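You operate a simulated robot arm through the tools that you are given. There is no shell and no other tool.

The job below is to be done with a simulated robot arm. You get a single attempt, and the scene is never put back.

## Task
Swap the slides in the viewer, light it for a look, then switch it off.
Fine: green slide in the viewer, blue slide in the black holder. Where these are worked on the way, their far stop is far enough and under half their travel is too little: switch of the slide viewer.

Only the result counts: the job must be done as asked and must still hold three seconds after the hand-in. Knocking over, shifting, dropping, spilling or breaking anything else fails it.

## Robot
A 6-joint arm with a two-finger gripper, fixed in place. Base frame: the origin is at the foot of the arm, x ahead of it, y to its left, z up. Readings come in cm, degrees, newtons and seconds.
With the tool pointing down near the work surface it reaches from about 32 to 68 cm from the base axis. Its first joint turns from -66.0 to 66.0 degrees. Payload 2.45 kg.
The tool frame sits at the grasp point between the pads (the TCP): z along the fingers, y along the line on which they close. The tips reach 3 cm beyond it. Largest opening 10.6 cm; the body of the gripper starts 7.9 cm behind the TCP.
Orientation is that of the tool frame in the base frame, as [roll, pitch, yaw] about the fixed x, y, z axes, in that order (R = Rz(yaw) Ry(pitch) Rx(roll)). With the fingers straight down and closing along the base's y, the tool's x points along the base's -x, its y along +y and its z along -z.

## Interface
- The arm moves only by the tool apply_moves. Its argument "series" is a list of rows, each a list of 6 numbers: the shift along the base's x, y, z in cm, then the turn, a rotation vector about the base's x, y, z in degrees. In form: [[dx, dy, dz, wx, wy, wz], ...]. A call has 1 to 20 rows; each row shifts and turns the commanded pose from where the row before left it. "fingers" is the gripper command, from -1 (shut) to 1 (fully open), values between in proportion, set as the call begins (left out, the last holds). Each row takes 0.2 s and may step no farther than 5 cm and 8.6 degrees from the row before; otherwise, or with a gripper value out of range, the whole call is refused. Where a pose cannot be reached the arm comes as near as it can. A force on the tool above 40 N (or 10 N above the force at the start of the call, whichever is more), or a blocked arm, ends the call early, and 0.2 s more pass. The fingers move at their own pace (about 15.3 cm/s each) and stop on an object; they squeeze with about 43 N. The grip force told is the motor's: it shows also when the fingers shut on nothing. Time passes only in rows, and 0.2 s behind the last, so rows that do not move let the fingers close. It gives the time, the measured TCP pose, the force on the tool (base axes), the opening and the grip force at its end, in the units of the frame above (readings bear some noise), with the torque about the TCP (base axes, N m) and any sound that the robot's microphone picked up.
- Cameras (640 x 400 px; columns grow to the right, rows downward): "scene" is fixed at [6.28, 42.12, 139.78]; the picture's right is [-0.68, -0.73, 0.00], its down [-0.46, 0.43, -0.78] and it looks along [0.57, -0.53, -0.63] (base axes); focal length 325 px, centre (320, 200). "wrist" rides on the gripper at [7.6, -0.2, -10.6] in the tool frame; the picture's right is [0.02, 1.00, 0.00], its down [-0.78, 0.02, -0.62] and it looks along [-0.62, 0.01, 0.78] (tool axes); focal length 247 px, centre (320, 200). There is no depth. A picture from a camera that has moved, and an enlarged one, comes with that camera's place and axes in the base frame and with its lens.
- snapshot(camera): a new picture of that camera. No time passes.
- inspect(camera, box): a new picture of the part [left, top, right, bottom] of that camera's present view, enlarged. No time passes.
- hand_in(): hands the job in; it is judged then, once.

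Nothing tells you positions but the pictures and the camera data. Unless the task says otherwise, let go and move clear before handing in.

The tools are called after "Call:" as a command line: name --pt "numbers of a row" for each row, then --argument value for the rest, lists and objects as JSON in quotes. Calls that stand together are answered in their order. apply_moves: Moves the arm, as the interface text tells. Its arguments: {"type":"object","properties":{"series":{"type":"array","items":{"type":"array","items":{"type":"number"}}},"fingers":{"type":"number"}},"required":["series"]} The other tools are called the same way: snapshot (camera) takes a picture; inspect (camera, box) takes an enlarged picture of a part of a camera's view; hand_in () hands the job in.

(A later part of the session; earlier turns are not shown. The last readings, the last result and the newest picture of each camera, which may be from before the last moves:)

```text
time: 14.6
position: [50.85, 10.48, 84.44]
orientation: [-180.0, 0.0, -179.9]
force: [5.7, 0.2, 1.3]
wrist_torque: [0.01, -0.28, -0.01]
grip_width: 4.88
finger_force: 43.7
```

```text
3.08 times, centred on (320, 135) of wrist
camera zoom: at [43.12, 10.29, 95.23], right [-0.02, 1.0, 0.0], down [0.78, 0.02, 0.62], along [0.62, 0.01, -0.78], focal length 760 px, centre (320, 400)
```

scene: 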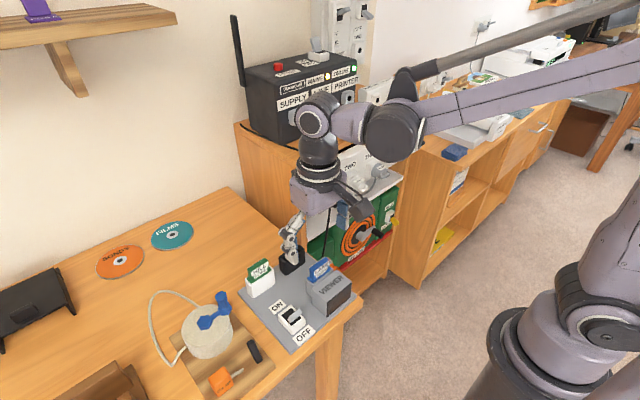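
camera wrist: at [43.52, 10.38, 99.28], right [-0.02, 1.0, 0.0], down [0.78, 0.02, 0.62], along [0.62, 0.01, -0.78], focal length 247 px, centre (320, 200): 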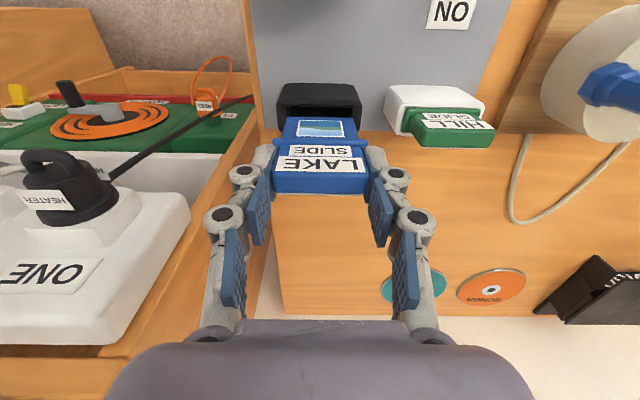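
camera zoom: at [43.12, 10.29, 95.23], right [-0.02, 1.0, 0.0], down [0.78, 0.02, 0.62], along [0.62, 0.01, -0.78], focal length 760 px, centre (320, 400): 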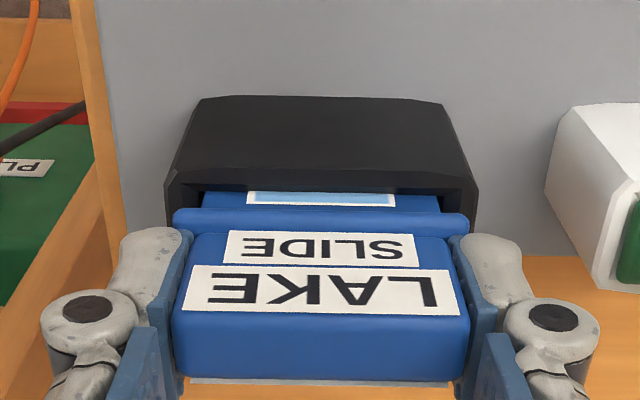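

The slide is more than half in, and a slight x force of 5.7 N says to ease +x a little. I adjust and continue.

Call:
apply_moves --pt "0.1 0 0 0 0 0" --pt "0 0 -0.3 0 0 0" --pt "0 0 -0.3 0 0 0" --pt "0 0 0 0 0 0"

Call:
inspect --camera "scene" --box '[272, 230, 320, 266]'

```text
time: 15.6
position: [50.85, 10.57, 84.06]
orientation: [179.9, 0.0, -180.0]
force: [-0.6, -0.1, -1.7]
wrist_torque: [0.01, 0.01, -0.03]
grip_width: 4.86
finger_force: 42.5
```

```text
11.11 times, centred on (296, 248) of scene
camera zoom: at [6.28, 42.12, 139.78], right [-0.68, -0.73, 0.0], down [-0.46, 0.43, -0.78], along [0.57, -0.53, -0.63], focal length 3612 px, centre (587, -333)
```

zoom: 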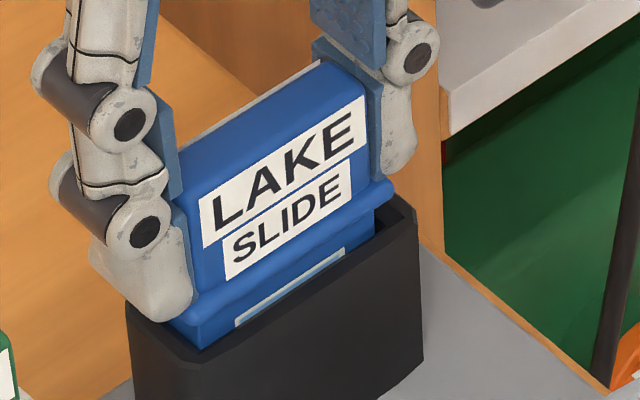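

The force is back to zero. I continue down until it seats.

Call:
apply_moves --pt "0 0 -0.25 0 0 0" --pt "0 0 -0.25 0 0 0" --pt "0 0 0 0 0 0"

Call:
inspect --camera "scene" --box '[272, 230, 320, 266]'

```text
time: 16.4
position: [50.74, 10.5, 83.38]
orientation: [-180.0, 0.0, -180.0]
force: [-0.1, 0.2, -0.1]
wrist_torque: [0.0, -0.02, -0.04]
grip_width: 4.86
finger_force: 43.1
```

```text
11.11 times, centred on (296, 248) of scene
camera zoom: at [6.28, 42.12, 139.78], right [-0.68, -0.73, 0.0], down [-0.46, 0.43, -0.78], along [0.57, -0.53, -0.63], focal length 3612 px, centre (587, -333)
```

zoom: 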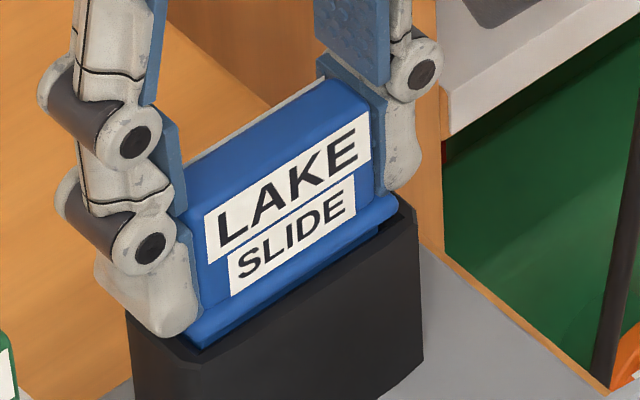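

It's almost seated. I'll use smaller steps now to find the stop.

Call:
apply_moves --pt "0 0 -0.15 0 0 0" --pt "0 0 -0.15 0 0 0" --pt "0 0 0 0 0 0"

Call:
inspect --camera "scene" --box '[272, 230, 320, 266]'

Call:
inspect --camera "wrist" --box '[256, 70, 384, 200]'

```text
time: 17.2
position: [50.81, 10.37, 83.22]
orientation: [180.0, 0.1, -180.0]
force: [2.1, 1.8, 16.0]
wrist_torque: [-0.2, 0.1, 0.0]
grip_width: 4.87
finger_force: 43.3
```

```text
11.11 times, centred on (296, 248) of scene
camera zoom: at [6.26, 42.12, 139.78], right [-0.68, -0.73, 0.0], down [-0.46, 0.43, -0.78], along [0.57, -0.53, -0.62], focal length 3612 px, centre (587, -333)
```

zoom: 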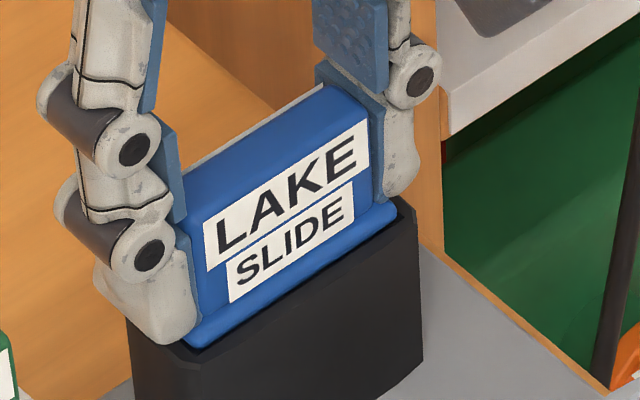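

```text
3.08 times, centred on (320, 135) of wrist
camera zoom: at [43.27, 10.3, 93.92], right [-0.02, 1.0, 0.0], down [0.78, 0.02, 0.62], along [0.62, 0.01, -0.78], focal length 760 px, centre (320, 400)
```

zoom: 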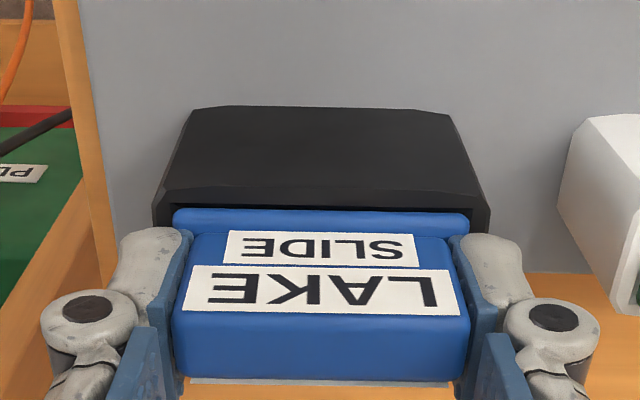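

The 16 N upward force shows the slide seated on its stop. I release, back straight up and check it.

Call:
apply_moves --pt "0 0 0 0 0 0" --pt "0 0 0 0 0 0" --pt "0 0 0.5 0 0 0" --pt "0 0 1 0 0 0" --pt "0 0 1.5 0 0 0" --pt "0 0 2 0 0 0" --pt "0 0 2 0 0 0" --pt "0 0 0 0 0 0" --fingers 0.45

Call:
inspect --camera "scene" --box '[240, 230, 350, 300]'

Call:
snapshot --camera "wrist"

Call:
inspect --camera "wrist" --box '[256, 70, 384, 200]'

```text
time: 19.0
position: [50.88, 10.57, 90.11]
orientation: [180.0, 0.0, -180.0]
force: [0.1, 1.1, -0.5]
wrist_torque: [0.04, -0.01, 0.02]
grip_width: 7.66
finger_force: 0.1
```

```text
5.71 times, centred on (295, 265) of scene
camera zoom: at [6.28, 42.12, 139.78], right [-0.68, -0.73, 0.0], down [-0.46, 0.43, -0.78], along [0.57, -0.53, -0.63], focal length 1858 px, centre (463, -171)
```

zoom: 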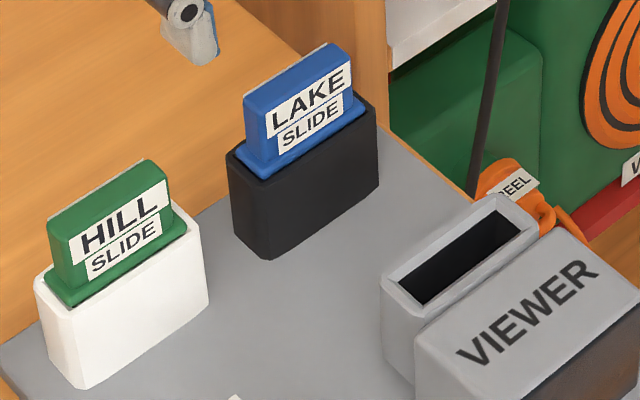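

```text
taken
camera wrist: at [43.36, 10.4, 100.96], right [-0.02, 1.0, 0.0], down [0.78, 0.02, 0.62], along [0.62, 0.01, -0.78], focal length 247 px, centre (320, 200)
```

wrist: 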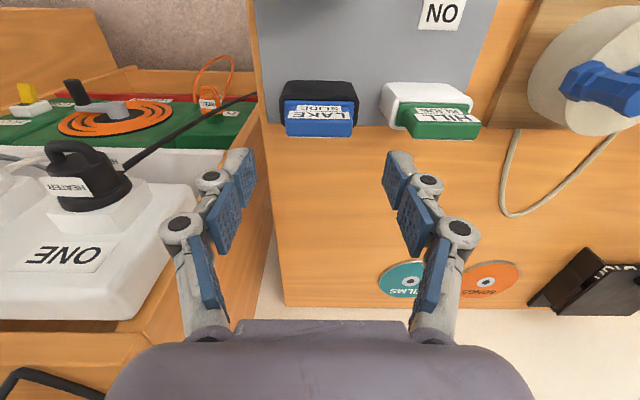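

```text
3.08 times, centred on (320, 135) of wrist
camera zoom: at [43.36, 10.4, 100.96], right [-0.02, 1.0, 0.0], down [0.78, 0.02, 0.62], along [0.62, 0.01, -0.78], focal length 760 px, centre (320, 400)
```

zoom: 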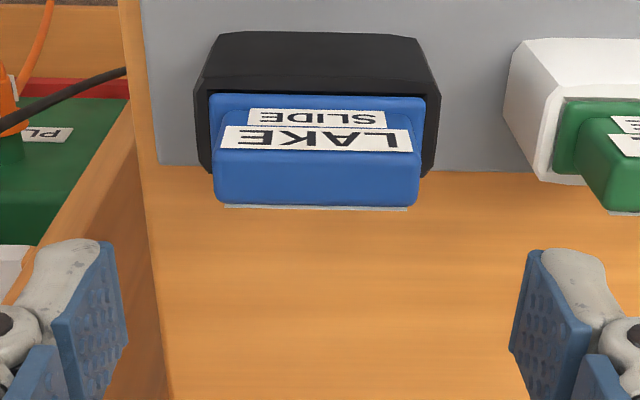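

The blue slide is seated in the black holder just like the green one in its holder. Next I move over the green slide and check alignment.

Call:
apply_moves --pt "-0.1 2 1 0 0 0" --pt "-0.1 2.5 0 0 0 0" --pt "0 2.5 0 0 0 0" --pt "0 2 0 0 0 0" --pt "0 0.5 0 0 0 0" --pt "0 0 0 0 0 0"

Call:
snapshot --camera "wrist"

Call:
inspect --camera "wrist" --box '[256, 70, 384, 150]'

```text
time: 20.4
position: [50.71, 19.96, 90.99]
orientation: [179.9, 0.0, 180.0]
force: [0.1, 0.6, 0.2]
wrist_torque: [0.0, -0.02, 0.01]
grip_width: 7.67
finger_force: 0.1
```

```text
taken
camera wrist: at [43.08, 19.79, 101.76], right [-0.02, 1.0, 0.0], down [0.78, 0.02, 0.62], along [0.62, 0.01, -0.78], focal length 247 px, centre (320, 200)
```

wrist: 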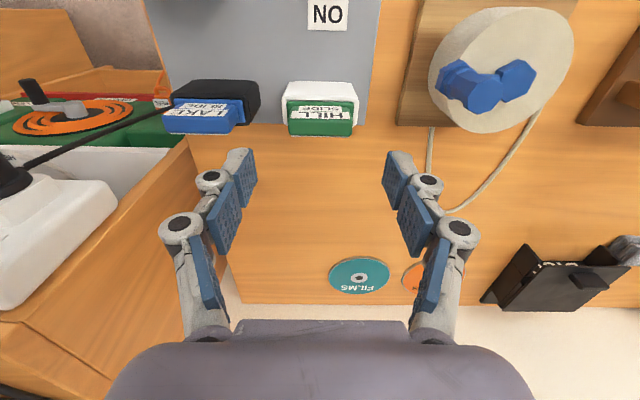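

```text
5.00 times, centred on (320, 110) of wrist
camera zoom: at [43.08, 19.79, 101.76], right [-0.02, 1.0, 0.0], down [0.78, 0.02, 0.62], along [0.62, 0.01, -0.78], focal length 1235 px, centre (320, 650)
```

zoom: 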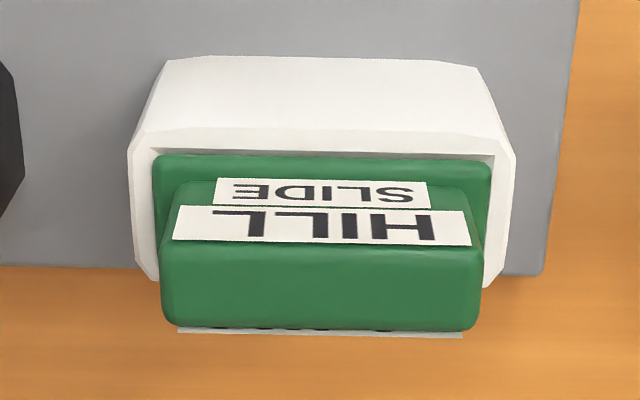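

The green tab centre is at x≈50.65 and y≈19.97, and the TCP is centred on it. I'll narrow the fingers a bit and go down so the tips sit just above the collar.

Call:
apply_moves --pt "0 0.03 0 0 0 0" --pt "0 0 -1.5 0 0 0" --pt "0 0 -1.5 0 0 0" --pt "0 0 -1.5 0 0 0" --pt "0 0 -1.2 0 0 0" --pt "0 0 -0.8 0 0 0" --pt "0 0 0 0 0 0" --fingers 0.27

Call:
inspect --camera "scene" --box '[235, 240, 299, 290]'

Call:
inspect --camera "wrist" --box '[240, 90, 400, 200]'

```text
time: 22.0
position: [50.6, 20.12, 84.53]
orientation: [-180.0, 0.1, 180.0]
force: [0.6, 0.7, -0.5]
wrist_torque: [-0.01, 0.04, 0.03]
grip_width: 6.74
finger_force: 0.0
```

```text
8.00 times, centred on (267, 265) of scene
camera zoom: at [6.28, 42.12, 139.78], right [-0.68, -0.73, 0.0], down [-0.46, 0.43, -0.78], along [0.57, -0.53, -0.63], focal length 2600 px, centre (744, -320)
```

zoom: 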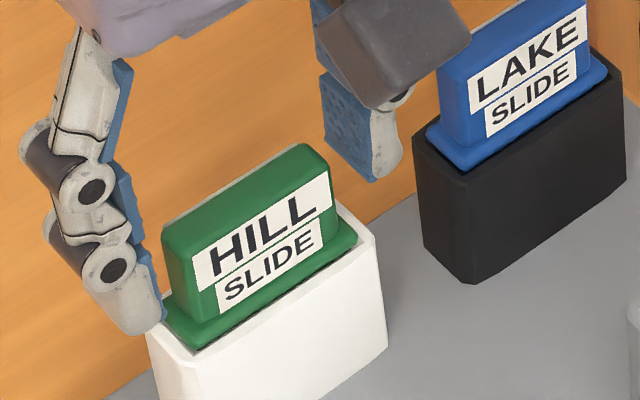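

```text
3.64 times, centred on (320, 145) of wrist
camera zoom: at [42.96, 19.82, 95.34], right [-0.02, 1.0, 0.0], down [0.78, 0.02, 0.62], along [0.62, 0.01, -0.78], focal length 898 px, centre (320, 400)
```

zoom: 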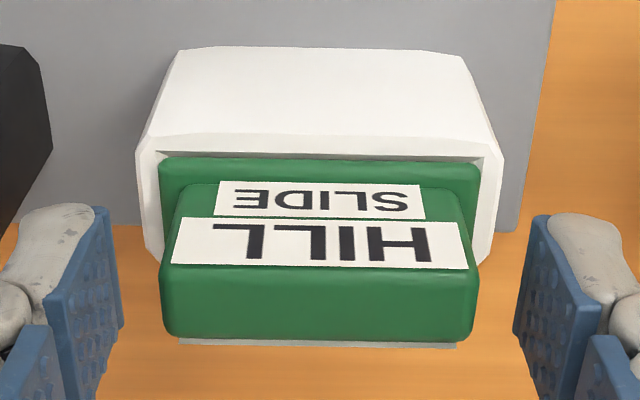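

Well aligned. I add a small +x correction, go down the last 1.25 cm and grip.

Call:
apply_moves --pt "0.1 0 -0.5 0 0 0" --pt "0 0 -0.5 0 0 0" --pt "0 0 -0.25 0 0 0" --pt "0 0 0 0 0 0"

Call:
apply_moves --pt "0 0 0 0 0 0" --pt "0 0 0 0 0 0" --pt "0 0 0 0 0 0" --fingers -1

Call:
inspect --camera "scene" --box '[235, 240, 299, 290]'

Call:
inspect --camera "wrist" --box '[240, 90, 400, 200]'

```text
time: 23.0
position: [50.73, 19.94, 83.18]
orientation: [-180.0, -0.1, -179.9]
force: [-0.2, 0.0, 0.2]
wrist_torque: [-0.01, -0.01, -0.03]
grip_width: 6.73
finger_force: 0.0
```

```text
time: 23.8
position: [50.67, 19.97, 83.44]
orientation: [180.0, 0.0, -179.9]
force: [0.3, -1.1, 7.4]
wrist_torque: [-0.01, 0.03, -0.08]
grip_width: 4.85
finger_force: 43.6
```

```text
8.00 times, centred on (267, 265) of scene
camera zoom: at [6.27, 42.12, 139.78], right [-0.68, -0.73, 0.0], down [-0.46, 0.43, -0.78], along [0.57, -0.53, -0.63], focal length 2600 px, centre (744, -320)
```

zoom: 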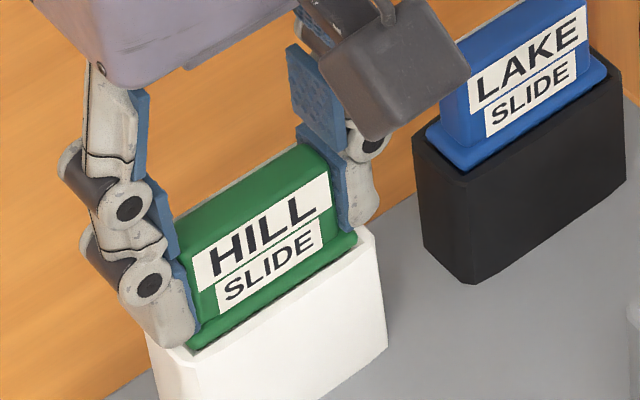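

```text
3.64 times, centred on (320, 145) of wrist
camera zoom: at [43.11, 19.81, 94.08], right [-0.02, 1.0, 0.0], down [0.78, 0.02, 0.62], along [0.62, 0.01, -0.78], focal length 898 px, centre (320, 400)
```

zoom: 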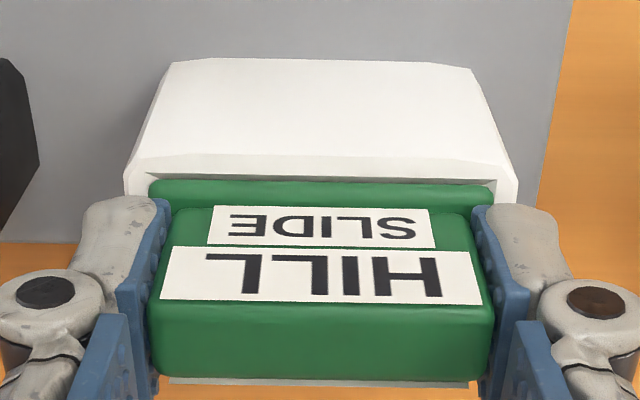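

Gripped at 4.85 cm. I lift straight up, first slowly and then clear.

Call:
apply_moves --pt "0 0 0.3 0 0 0" --pt "0 0 0.5 0 0 0" --pt "0 0 0.7 0 0 0" --pt "0 0 1 0 0 0" --pt "0 0 1 0 0 0" --pt "0 0 1 0 0 0" --pt "0 0 1.5 0 0 0" --pt "0 0 2 0 0 0" --pt "0 0 2 0 0 0" --pt "0 0 2 0 0 0" --pt "0 0 0 0 0 0"

Call:
inspect --camera "scene" --box '[230, 200, 358, 300]'

```text
time: 26.2
position: [51.06, 19.99, 95.26]
orientation: [180.0, 0.0, -180.0]
force: [-1.1, 0.2, -0.1]
wrist_torque: [-0.03, -0.03, 0.02]
grip_width: 4.84
finger_force: 42.7
```

```text
4.00 times, centred on (294, 250) of scene
camera zoom: at [6.28, 42.12, 139.78], right [-0.68, -0.73, 0.0], down [-0.46, 0.43, -0.78], along [0.57, -0.53, -0.63], focal length 1300 px, centre (424, 0)
```

zoom: 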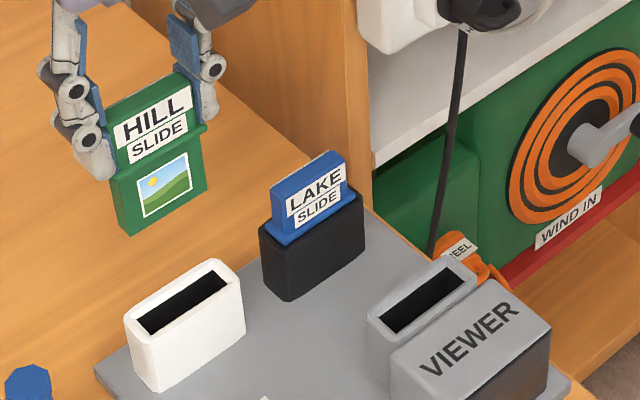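

The green slide is out cleanly. I carry it over to the viewer slot at this height, then check alignment.

Call:
apply_moves --pt "-1.5 -1.4 0 0 0 0" --pt "-2 -1.9 0 0 0 0" --pt "-2 -1.9 0 0 0 0" --pt "-2 -1.9 0 0 0 0" --pt "-1.5 -1.4 0 0 0 0" --pt "-0.98 -0.99 0 0 0 0" --pt "0 0 -1.5 0 0 0" --pt "0 0 -1.5 0 0 0" --pt "0 0 -1.5 0 0 0" --pt "0 0 0 0 0 0"

Call:
inspect --camera "scene" --box '[300, 245, 350, 285]'

Call:
inspect --camera "wrist" --box '[256, 50, 384, 140]'

```text
time: 28.4
position: [40.85, 10.51, 90.72]
orientation: [180.0, 0.0, -180.0]
force: [-0.1, 0.0, -0.9]
wrist_torque: [-0.01, -0.01, -0.01]
grip_width: 4.85
finger_force: 43.1
```

```text
10.00 times, centred on (325, 265) of scene
camera zoom: at [6.28, 42.12, 139.78], right [-0.68, -0.73, 0.0], down [-0.46, 0.43, -0.78], along [0.57, -0.53, -0.63], focal length 3251 px, centre (270, -450)
```

zoom: 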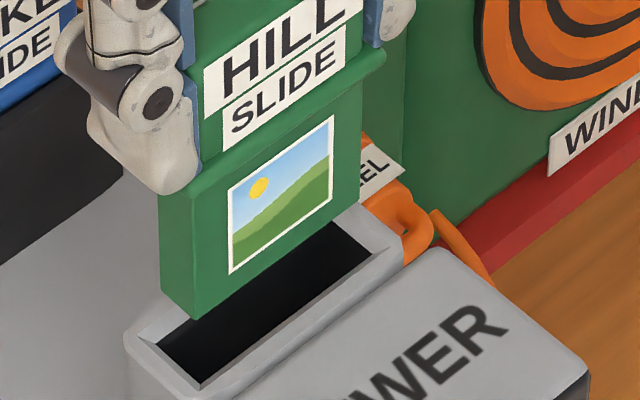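

```text
4.44 times, centred on (320, 95) of wrist
camera zoom: at [33.16, 10.36, 101.51], right [-0.02, 1.0, 0.0], down [0.78, 0.02, 0.62], along [0.62, 0.01, -0.78], focal length 1098 px, centre (320, 667)
```

zoom: 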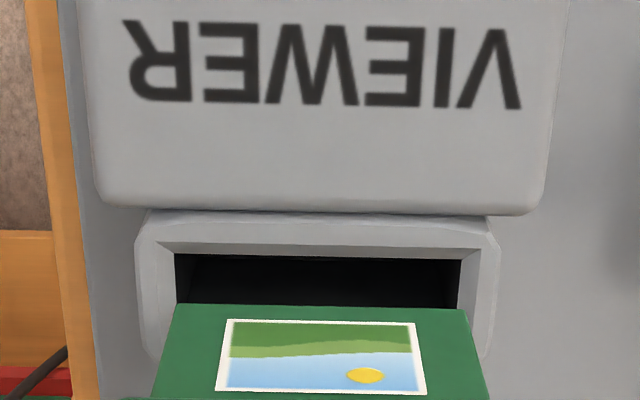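

Position matches the target within about 0.05 cm. I lower until the bottom is near the bevel and re-check.

Call:
apply_moves --pt "0 -0.05 -0.5 0 0 0" --pt "0 0 -0.5 0 0 0" --pt "0 0 -0.4 0 0 0" --pt "0 0 0 0 0 0"

Call:
inspect --camera "scene" --box '[302, 255, 342, 285]'

Call:
inspect --camera "wrist" --box '[256, 50, 384, 140]'

```text
time: 29.4
position: [40.76, 10.52, 89.45]
orientation: [180.0, 0.0, -180.0]
force: [-0.2, 0.2, -0.6]
wrist_torque: [-0.01, 0.01, 0.0]
grip_width: 4.86
finger_force: 43.1
```

```text
13.33 times, centred on (322, 270) of scene
camera zoom: at [6.28, 42.12, 139.78], right [-0.68, -0.73, 0.0], down [-0.46, 0.43, -0.78], along [0.57, -0.53, -0.63], focal length 4334 px, centre (293, -733)
```

zoom: 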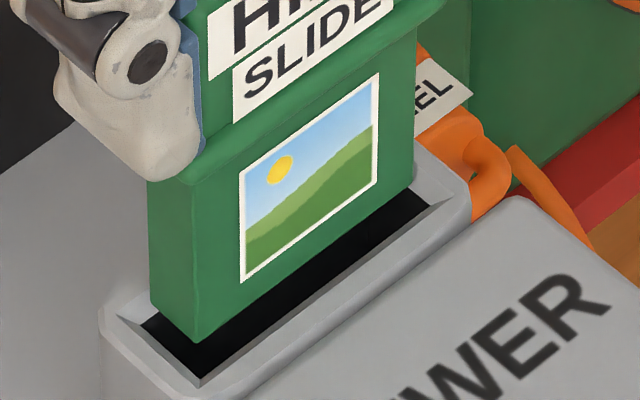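

```text
4.44 times, centred on (320, 95) of wrist
camera zoom: at [33.16, 10.33, 100.19], right [-0.02, 1.0, 0.0], down [0.78, 0.02, 0.62], along [0.62, 0.01, -0.78], focal length 1098 px, centre (320, 667)
```

zoom: 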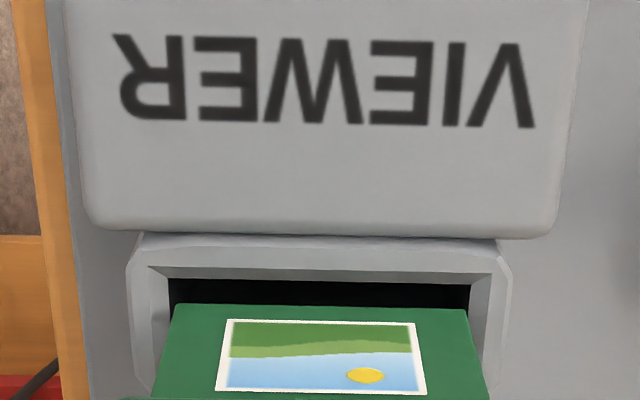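

Alignment is good, with the bottom about 0.6 cm above the bevel. I nudge y by -0.05 and insert gently.

Call:
apply_moves --pt "0 -0.05 -0.3 0 0 0" --pt "0 0 -0.3 0 0 0" --pt "0 0 -0.3 0 0 0" --pt "0 0 -0.3 0 0 0" --pt "0 0 -0.3 0 0 0" --pt "0 0 0 0 0 0"

Call:
inspect --camera "scene" --box '[302, 255, 342, 285]'

Call:
inspect --camera "wrist" --box '[256, 50, 384, 140]'

```text
time: 30.8
position: [40.92, 10.49, 87.74]
orientation: [-179.9, 0.1, -180.0]
force: [-0.9, -0.2, 0.2]
wrist_torque: [-0.05, 0.03, 0.02]
grip_width: 4.86
finger_force: 42.8
```

```text
13.33 times, centred on (322, 270) of scene
camera zoom: at [6.28, 42.12, 139.78], right [-0.68, -0.73, 0.0], down [-0.46, 0.43, -0.78], along [0.57, -0.53, -0.63], focal length 4334 px, centre (293, -733)
```

zoom: 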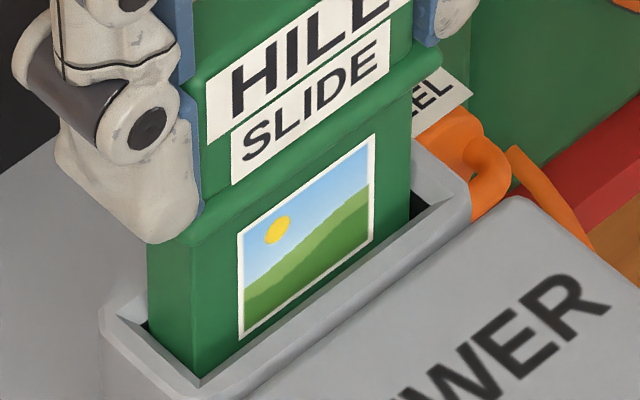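

```text
4.44 times, centred on (320, 95) of wrist
camera zoom: at [33.25, 10.31, 98.58], right [-0.02, 1.0, 0.0], down [0.78, 0.02, 0.62], along [0.62, 0.01, -0.78], focal length 1098 px, centre (320, 667)
```

zoom: 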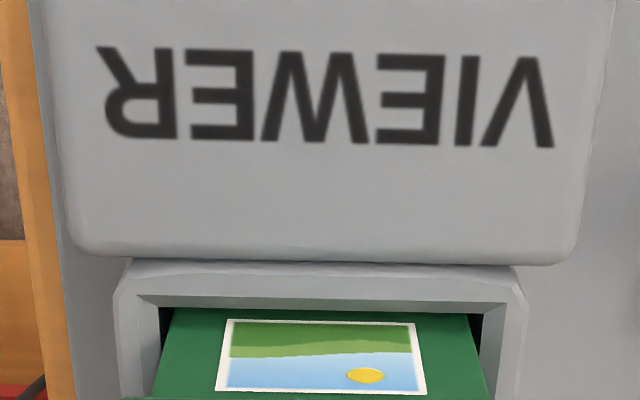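

It's in the slot with no force. I continue down in small steps.

Call:
apply_moves --pt "0 0 -0.4 0 0 0" --pt "0 0 -0.4 0 0 0" --pt "0 0 -0.4 0 0 0" --pt "0 0 -0.4 0 0 0" --pt "0 0 -0.4 0 0 0" --pt "0 0 0 0 0 0"

Call:
inspect --camera "scene" --box '[300, 245, 350, 285]'

```text
time: 32.2
position: [40.86, 10.51, 85.94]
orientation: [180.0, 0.0, -179.9]
force: [-2.8, -0.7, 0.3]
wrist_torque: [0.02, 0.16, 0.0]
grip_width: 4.89
finger_force: 43.0
```

```text
10.00 times, centred on (325, 265) of scene
camera zoom: at [6.27, 42.12, 139.78], right [-0.68, -0.73, 0.0], down [-0.46, 0.43, -0.78], along [0.57, -0.53, -0.63], focal length 3251 px, centre (270, -450)
```

zoom: 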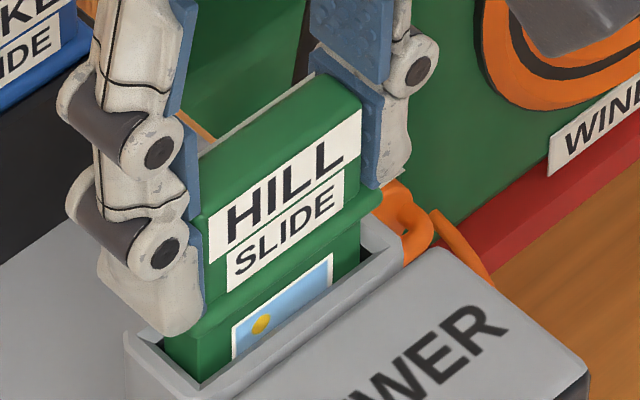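

Slight -x force (2.8 N), so I ease by -0.05 in x and keep lowering.

Call:
apply_moves --pt "-0.06 0 -0.25 0 0 0" --pt "0 0 -0.25 0 0 0" --pt "0 0 -0.25 0 0 0" --pt "0 0 0 0 0 0"

Call:
inspect --camera "scene" --box '[300, 245, 350, 285]'

Call:
inspect --camera "wrist" --box '[256, 70, 384, 200]'

```text
time: 33.2
position: [40.84, 10.42, 85.12]
orientation: [-180.0, 0.0, 180.0]
force: [-0.2, 1.4, -1.2]
wrist_torque: [-0.02, 0.01, 0.0]
grip_width: 4.86
finger_force: 42.9
```

```text
10.00 times, centred on (325, 265) of scene
camera zoom: at [6.28, 42.12, 139.78], right [-0.68, -0.73, 0.0], down [-0.46, 0.43, -0.78], along [0.57, -0.53, -0.63], focal length 3251 px, centre (270, -450)
```

zoom: 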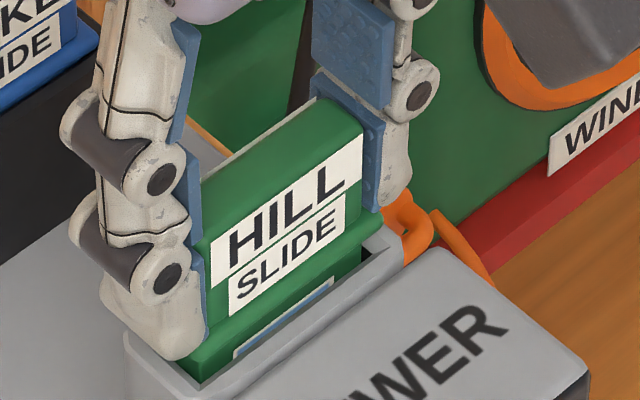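

```text
3.08 times, centred on (320, 135) of wrist
camera zoom: at [33.19, 10.24, 95.95], right [-0.02, 1.0, 0.0], down [0.78, 0.02, 0.62], along [0.62, 0.01, -0.78], focal length 760 px, centre (320, 400)
```

zoom: 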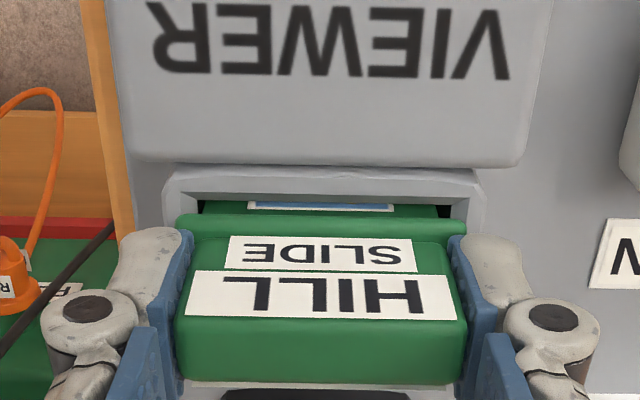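

About 0.6 cm remains, so I'll creep down to the stop.

Call:
apply_moves --pt "0 0 -0.15 0 0 0" --pt "0 0 -0.15 0 0 0" --pt "0 0 -0.15 0 0 0" --pt "0 0 0 0 0 0"

Call:
apply_moves --pt "0 0 -0.12 0 0 0" --pt "0 0 0 0 0 0"

Call:
inspect --camera "scene" --box '[300, 245, 350, 285]'

Call:
inspect --camera "wrist" --box '[256, 70, 384, 200]'

```text
time: 34.2
position: [40.8, 10.36, 84.81]
orientation: [180.0, 0.0, 180.0]
force: [0.7, 0.0, -1.5]
wrist_torque: [0.0, 0.01, 0.01]
grip_width: 4.87
finger_force: 42.6
```

```text
time: 34.8
position: [40.75, 10.29, 84.58]
orientation: [-180.0, 0.0, 180.0]
force: [0.9, -1.6, 1.9]
wrist_torque: [-0.03, -0.06, 0.0]
grip_width: 4.86
finger_force: 42.5
```

```text
10.00 times, centred on (325, 265) of scene
camera zoom: at [6.28, 42.12, 139.78], right [-0.68, -0.73, 0.0], down [-0.46, 0.43, -0.78], along [0.57, -0.53, -0.63], focal length 3251 px, centre (270, -450)
```

zoom: 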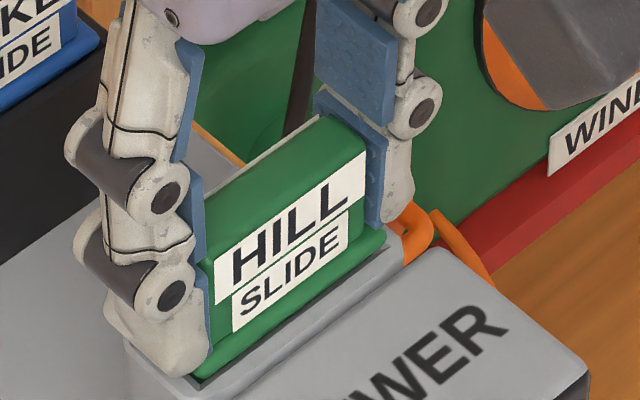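

```text
3.08 times, centred on (320, 135) of wrist
camera zoom: at [33.1, 10.22, 95.44], right [-0.02, 1.0, 0.0], down [0.78, 0.02, 0.62], along [0.62, 0.01, -0.78], focal length 760 px, centre (320, 400)
```

zoom: 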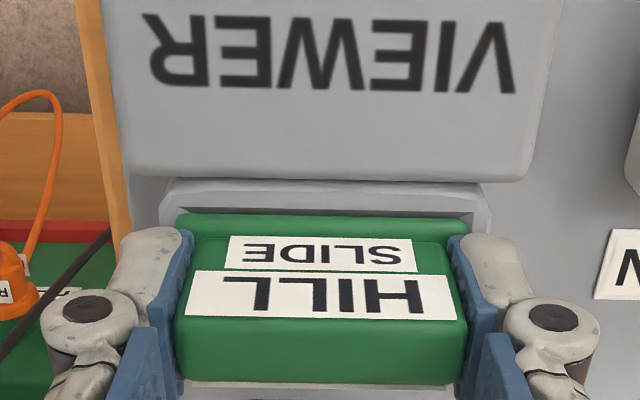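

Nearly on the stop. One more small step down, with a tiny +y correction.

Call:
apply_moves --pt "0 0.05 -0.12 0 0 0" --pt "0 0 0 0 0 0"

Call:
inspect --camera "scene" --box '[300, 245, 350, 285]'

```text
time: 35.4
position: [40.62, 10.37, 84.53]
orientation: [179.9, 0.1, 179.9]
force: [-0.2, -2.4, 36.3]
wrist_torque: [-0.27, 0.07, 0.03]
grip_width: 4.88
finger_force: 42.9
```

```text
10.00 times, centred on (325, 265) of scene
camera zoom: at [6.23, 42.1, 139.78], right [-0.68, -0.73, 0.0], down [-0.46, 0.43, -0.78], along [0.57, -0.53, -0.62], focal length 3251 px, centre (270, -450)
```

zoom: 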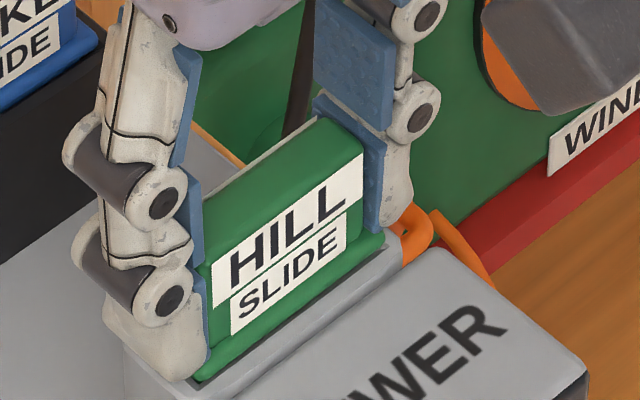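

It's seated (36 N on the stop). I relieve the pressure slightly, release and back up.

Call:
apply_moves --pt "0 0 0.08 0 0 0"

Call:
apply_moves --pt "0 0 0 0 0 0" --pt "0 0 0 0 0 0" --pt "0 0 0.5 0 0 0" --pt "0 0 1 0 0 0" --pt "0 0 1.5 0 0 0" --pt "0 0 2 0 0 0" --pt "0 0 2 0 0 0" --pt "0 0 0 0 0 0" --fingers 0.36

Call:
inspect --camera "scene" --box '[240, 235, 368, 335]'

Call:
snapshot --camera "wrist"

Call:
inspect --camera "wrist" --box '[256, 70, 384, 170]'

```text
time: 35.8
position: [40.69, 10.42, 84.58]
orientation: [-179.9, 0.0, 180.0]
force: [-1.7, -6.2, 23.4]
wrist_torque: [-0.22, 0.09, 0.04]
grip_width: 4.89
finger_force: 42.8
```

```text
time: 37.6
position: [40.7, 10.41, 91.81]
orientation: [-179.9, 0.0, 180.0]
force: [0.6, -0.2, 0.0]
wrist_torque: [0.0, -0.01, -0.04]
grip_width: 7.22
finger_force: 0.2
```

```text
4.00 times, centred on (304, 285) of scene
camera zoom: at [6.28, 42.12, 139.78], right [-0.68, -0.73, 0.0], down [-0.46, 0.43, -0.78], along [0.57, -0.53, -0.63], focal length 1300 px, centre (384, -140)
```

zoom: 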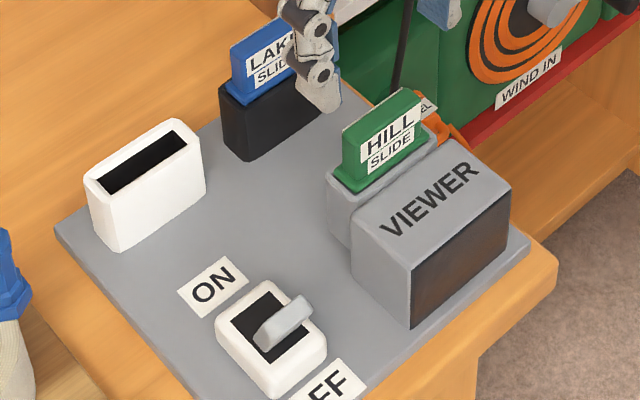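

```text
taken
camera wrist: at [32.97, 10.31, 102.49], right [-0.02, 1.0, 0.0], down [0.78, 0.02, 0.62], along [0.62, 0.01, -0.78], focal length 247 px, centre (320, 200)
```

wrist: 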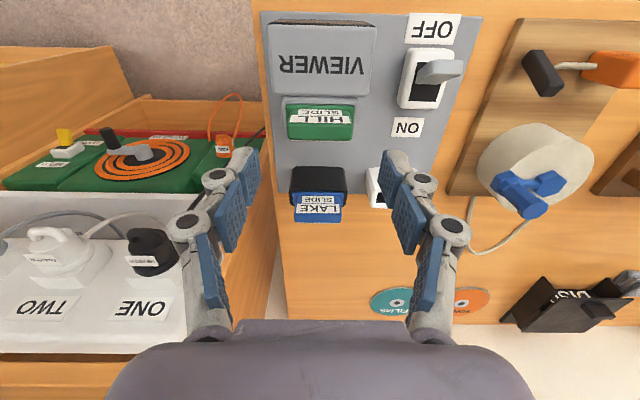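

```text
4.00 times, centred on (320, 120) of wrist
camera zoom: at [32.97, 10.31, 102.49], right [-0.02, 1.0, 0.0], down [0.78, 0.02, 0.62], along [0.62, 0.01, -0.78], focal length 988 px, centre (320, 520)
```

zoom: 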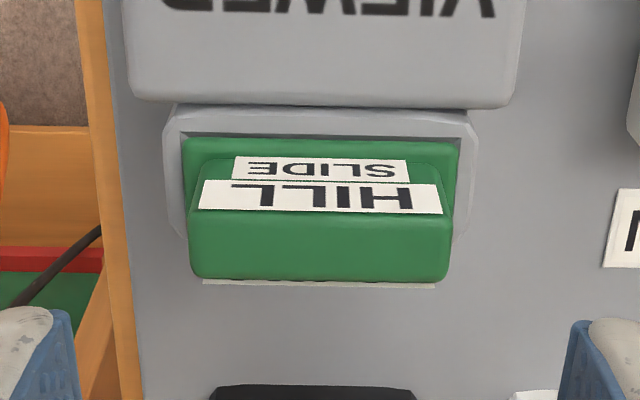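

The green slide is seated in the viewer just as the blue one was. Next is the switch: I close the fingers, move over in front of it (OFF side, -x) and look closely.

Call:
apply_moves --pt "-1 2 0 0 0 0" --pt "-1.5 2.5 0 0 0 0" --pt "-1.5 2.5 0 0 0 0" --pt "-1.5 2 0 0 0 0" --pt "-1 1 0 0 0 0" --pt "0 0 0 0 0 0" --fingers -1

Call:
snapshot --camera "wrist"

Call:
inspect --camera "wrist" --box '[260, 20, 380, 130]'

Call:
inspect --camera "scene" --box '[256, 280, 328, 350]'

```text
time: 39.0
position: [34.38, 20.48, 91.65]
orientation: [180.0, 0.0, 179.9]
force: [0.0, 0.4, 0.8]
wrist_torque: [-0.01, -0.03, 0.01]
grip_width: 0.01
finger_force: 28.5
```

```text
taken
camera wrist: at [26.73, 20.32, 102.33], right [-0.02, 1.0, 0.0], down [0.78, 0.02, 0.62], along [0.62, 0.01, -0.78], focal length 247 px, centre (320, 200)
```

wrist: 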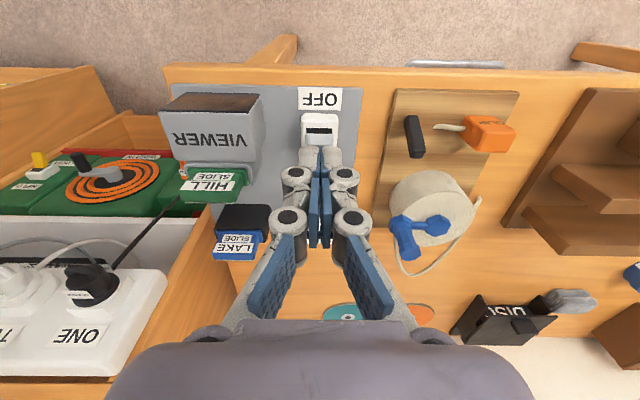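

```text
3.64 times, centred on (320, 75) of wrist
camera zoom: at [26.73, 20.32, 102.33], right [-0.02, 1.0, 0.0], down [0.78, 0.02, 0.62], along [0.62, 0.01, -0.78], focal length 898 px, centre (320, 654)
```

zoom: 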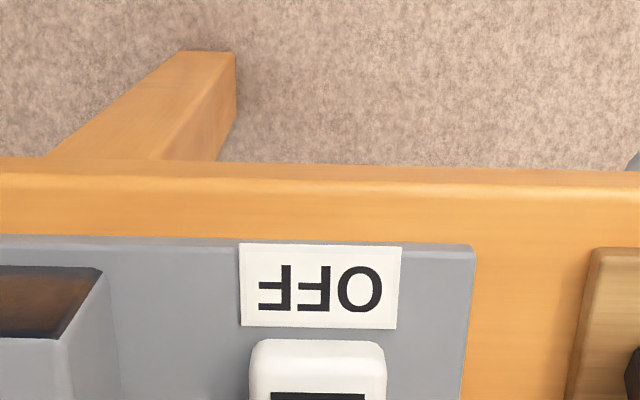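

```text
5.71 times, centred on (292, 315) of scene
camera zoom: at [6.28, 42.12, 139.78], right [-0.68, -0.73, 0.0], down [-0.46, 0.43, -0.78], along [0.57, -0.53, -0.63], focal length 1858 px, centre (480, -457)
```

zoom: 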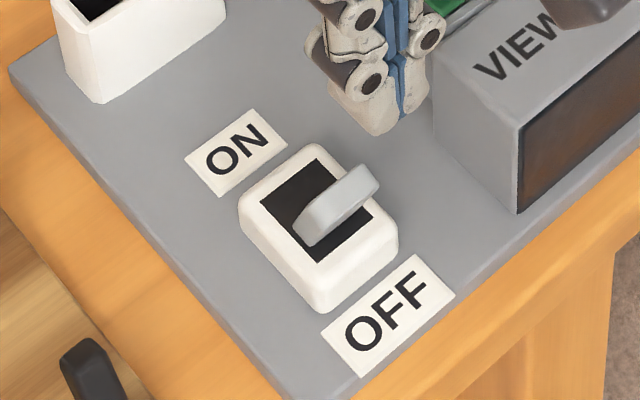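

I'll take a closer look at the lever shape from the scene camera before deciding how to push it.

Call:
inspect --camera "scene" --box '[280, 300, 312, 330]'

Call:
apply_moves --pt "0 2 0 0 0 0" --pt "0 3 0 0 0 0" --pt "0 2 0 0 0 0" --pt "0 0 0 0 0 0"

Call:
inspect --camera "wrist" --box '[200, 70, 320, 180]'

```text
13.33 times, centred on (296, 315) of scene
camera zoom: at [6.28, 42.12, 139.78], right [-0.68, -0.73, 0.0], down [-0.46, 0.43, -0.78], along [0.57, -0.53, -0.63], focal length 4334 px, centre (640, -1333)
```

zoom: 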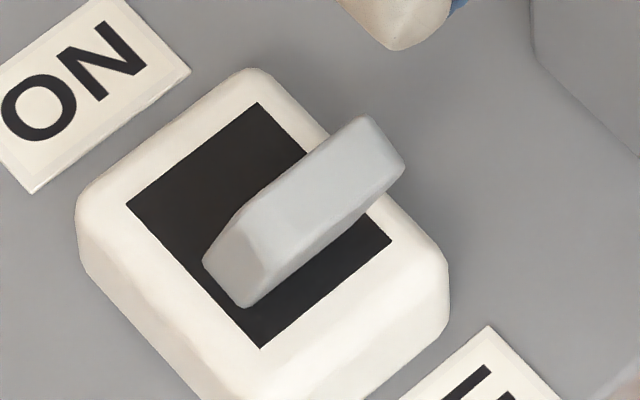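

```text
time: 40.0
position: [34.18, 27.32, 91.57]
orientation: [180.0, 0.0, -180.0]
force: [-0.3, 0.4, 0.1]
wrist_torque: [0.02, -0.04, 0.01]
grip_width: 0.0
finger_force: 28.4
```

```text
3.64 times, centred on (260, 125) of wrist
camera zoom: at [26.59, 27.22, 102.39], right [-0.02, 1.0, 0.0], down [0.78, 0.02, 0.62], along [0.62, 0.01, -0.78], focal length 898 px, centre (538, 473)
```

zoom: 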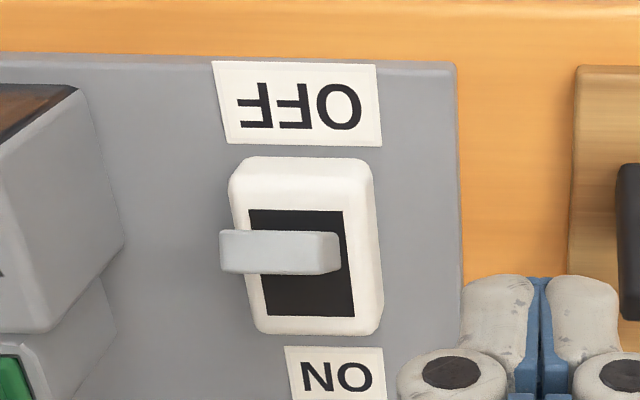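

The lever is a paddle about 3 cm wide along y. Its top is near (37.1, 20.5, 79.8), leaning to OFF (-x), pivot near x≈38.6, frame top at z≈77.5. I'll come down on the OFF side with closed fingers and check heights before pushing toward +x.

Call:
apply_moves --pt "-0.4 -2.5 0 0 0 0" --pt "-0.4 -2.4 0 0 0 0" --pt "0 -2 0 0 0 0" --pt "0 0 -2 0 0 0" --pt "0 0 -2 0 0 0" --pt "0 0 -2 0 0 0" --pt "0 0 -1.5 0 0 0" --pt "0 0 0 0 0 0"

Call:
inspect --camera "scene" --box '[270, 280, 334, 330]'

Call:
inspect --camera "wrist" --box '[260, 100, 380, 200]'

```text
time: 41.8
position: [33.54, 20.59, 83.87]
orientation: [-180.0, -0.1, 180.0]
force: [0.2, 0.4, 0.6]
wrist_torque: [-0.01, 0.01, -0.04]
grip_width: 0.0
finger_force: 28.3
```

```text
8.00 times, centred on (302, 305) of scene
camera zoom: at [6.28, 42.12, 139.78], right [-0.68, -0.73, 0.0], down [-0.46, 0.43, -0.78], along [0.57, -0.53, -0.63], focal length 2600 px, centre (464, -640)
```

zoom: 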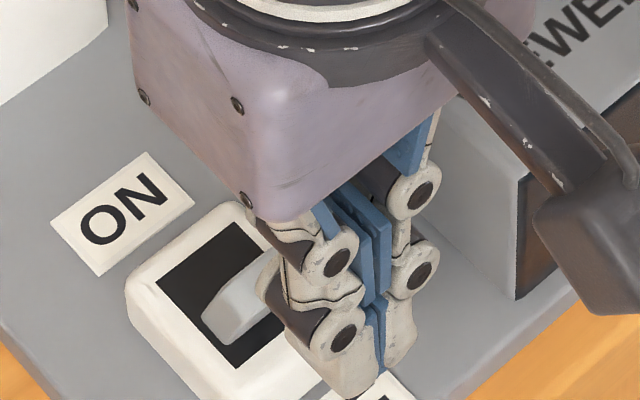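

```text
4.00 times, centred on (320, 150) of wrist
camera zoom: at [25.93, 20.4, 94.67], right [-0.02, 1.0, 0.0], down [0.78, 0.02, 0.62], along [0.62, 0.01, -0.78], focal length 988 px, centre (320, 400)
```

zoom: 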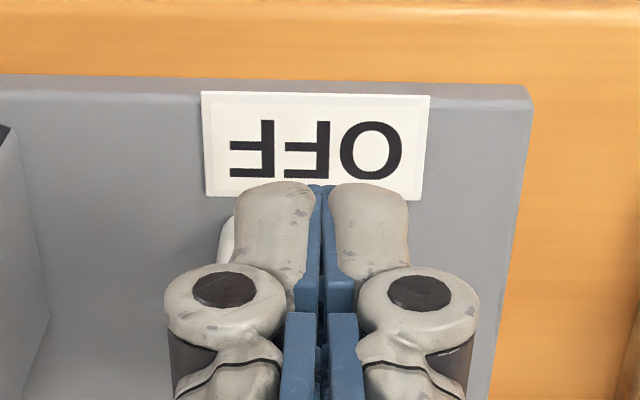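

The fingers are on the OFF side, clear of the lever. I lower to put the tips at about z≈78.6, still above the frame, and check.

Call:
apply_moves --pt "0 0 -1 0 0 0" --pt "0 0 -0.8 0 0 0" --pt "0 0 -0.4 0 0 0" --pt "0 0 0 0 0 0"

Call:
inspect --camera "scene" --box '[274, 295, 328, 335]'

```text
time: 42.8
position: [33.53, 20.71, 81.83]
orientation: [-179.9, 0.0, -180.0]
force: [0.9, 0.7, 0.2]
wrist_torque: [0.02, 0.0, 0.0]
grip_width: 0.01
finger_force: 28.4
```

```text
10.00 times, centred on (301, 315) of scene
camera zoom: at [6.28, 42.12, 139.78], right [-0.68, -0.73, 0.0], down [-0.46, 0.43, -0.78], along [0.57, -0.53, -0.63], focal length 3251 px, centre (510, -950)
```

zoom: 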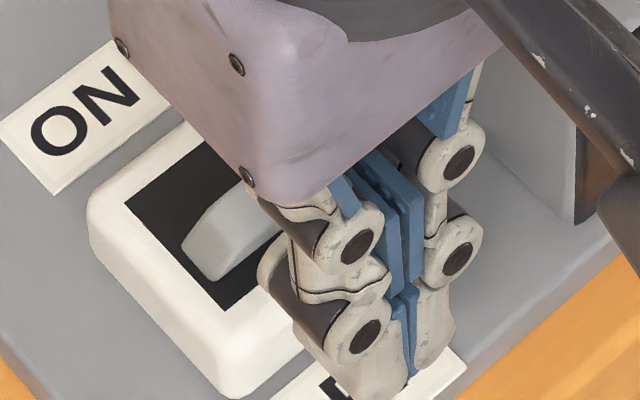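

Clear of the frame. I start pushing toward +x gently until I touch the lever.

Call:
apply_moves --pt "0.5 0 0 0 0 0" --pt "0.4 0 0 0 0 0" --pt "0.4 0 0 0 0 0" --pt "0.3 0 0 0 0 0" --pt "0.3 0 0 0 0 0" --pt "0 0 0 0 0 0"

Call:
inspect --camera "scene" --box '[274, 295, 328, 335]'

```text
time: 44.2
position: [35.38, 20.69, 81.85]
orientation: [-179.9, 0.0, 180.0]
force: [-0.1, -0.2, 0.6]
wrist_torque: [0.02, 0.03, 0.03]
grip_width: 0.6
finger_force: 28.8
```

```text
10.00 times, centred on (301, 315) of scene
camera zoom: at [6.28, 42.12, 139.78], right [-0.68, -0.73, 0.0], down [-0.46, 0.43, -0.78], along [0.57, -0.53, -0.63], focal length 3251 px, centre (510, -950)
```

zoom: 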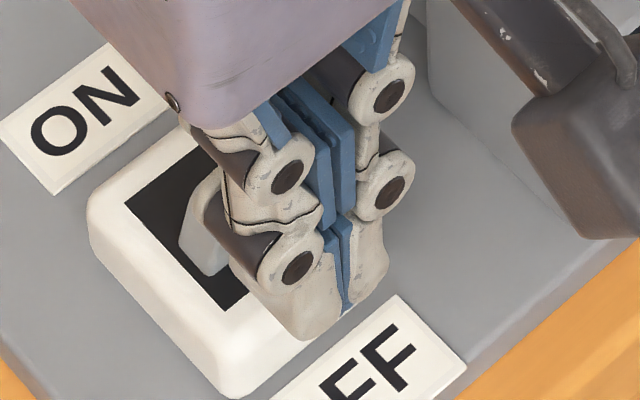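

The finger width reads 0.6 cm, so the tips may be touching the lever. I'll check with the wrist camera before going on.

Call:
inspect --camera "wrist" --box '[260, 110, 380, 210]'

Call:
inspect --camera "scene" --box '[288, 302, 316, 326]'

```text
4.00 times, centred on (320, 160) of wrist
camera zoom: at [27.81, 20.44, 92.58], right [-0.02, 1.0, 0.0], down [0.78, 0.02, 0.62], along [0.62, 0.01, -0.78], focal length 988 px, centre (320, 360)
```

zoom: 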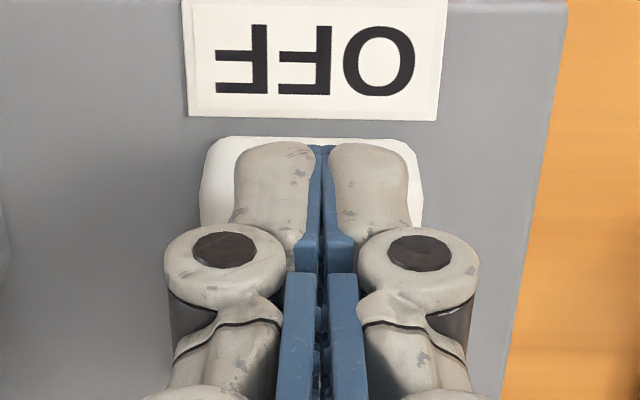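

```text
16.00 times, centred on (302, 314) of scene
camera zoom: at [6.28, 42.12, 139.78], right [-0.68, -0.73, 0.0], down [-0.46, 0.43, -0.78], along [0.57, -0.53, -0.63], focal length 5201 px, centre (608, -1624)
```

zoom: 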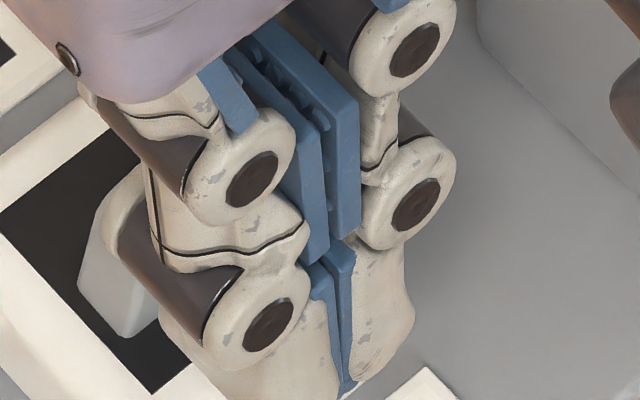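

The lever has begun to rotate toward vertical with very little force. I continue pushing +x in small steps.

Call:
apply_moves --pt "0.3 0 0 0 0 0" --pt "0.3 0 0 0 0 0" --pt "0.3 0 0 0 0 0" --pt "0.3 0 0 0 0 0" --pt "0 0 0 0 0 0"

Call:
inspect --camera "scene" --box '[274, 290, 338, 335]'

```text
time: 45.4
position: [36.54, 20.46, 81.89]
orientation: [-180.0, 0.0, -180.0]
force: [0.6, -0.3, 1.2]
wrist_torque: [0.0, 0.03, -0.04]
grip_width: 0.0
finger_force: 28.5
```

```text
8.89 times, centred on (306, 312) of scene
camera zoom: at [6.28, 42.12, 139.78], right [-0.68, -0.73, 0.0], down [-0.46, 0.43, -0.78], along [0.57, -0.53, -0.63], focal length 2890 px, centre (444, -800)
```

zoom: 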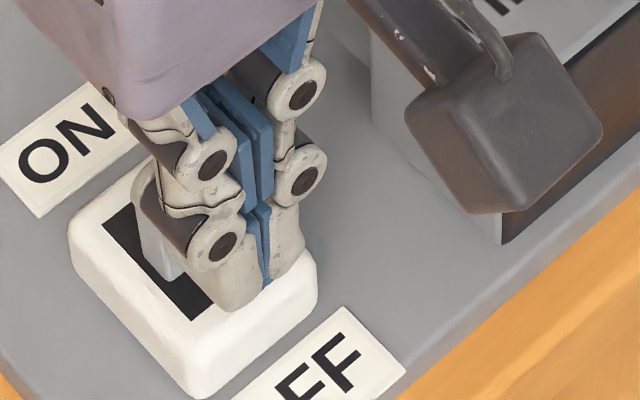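

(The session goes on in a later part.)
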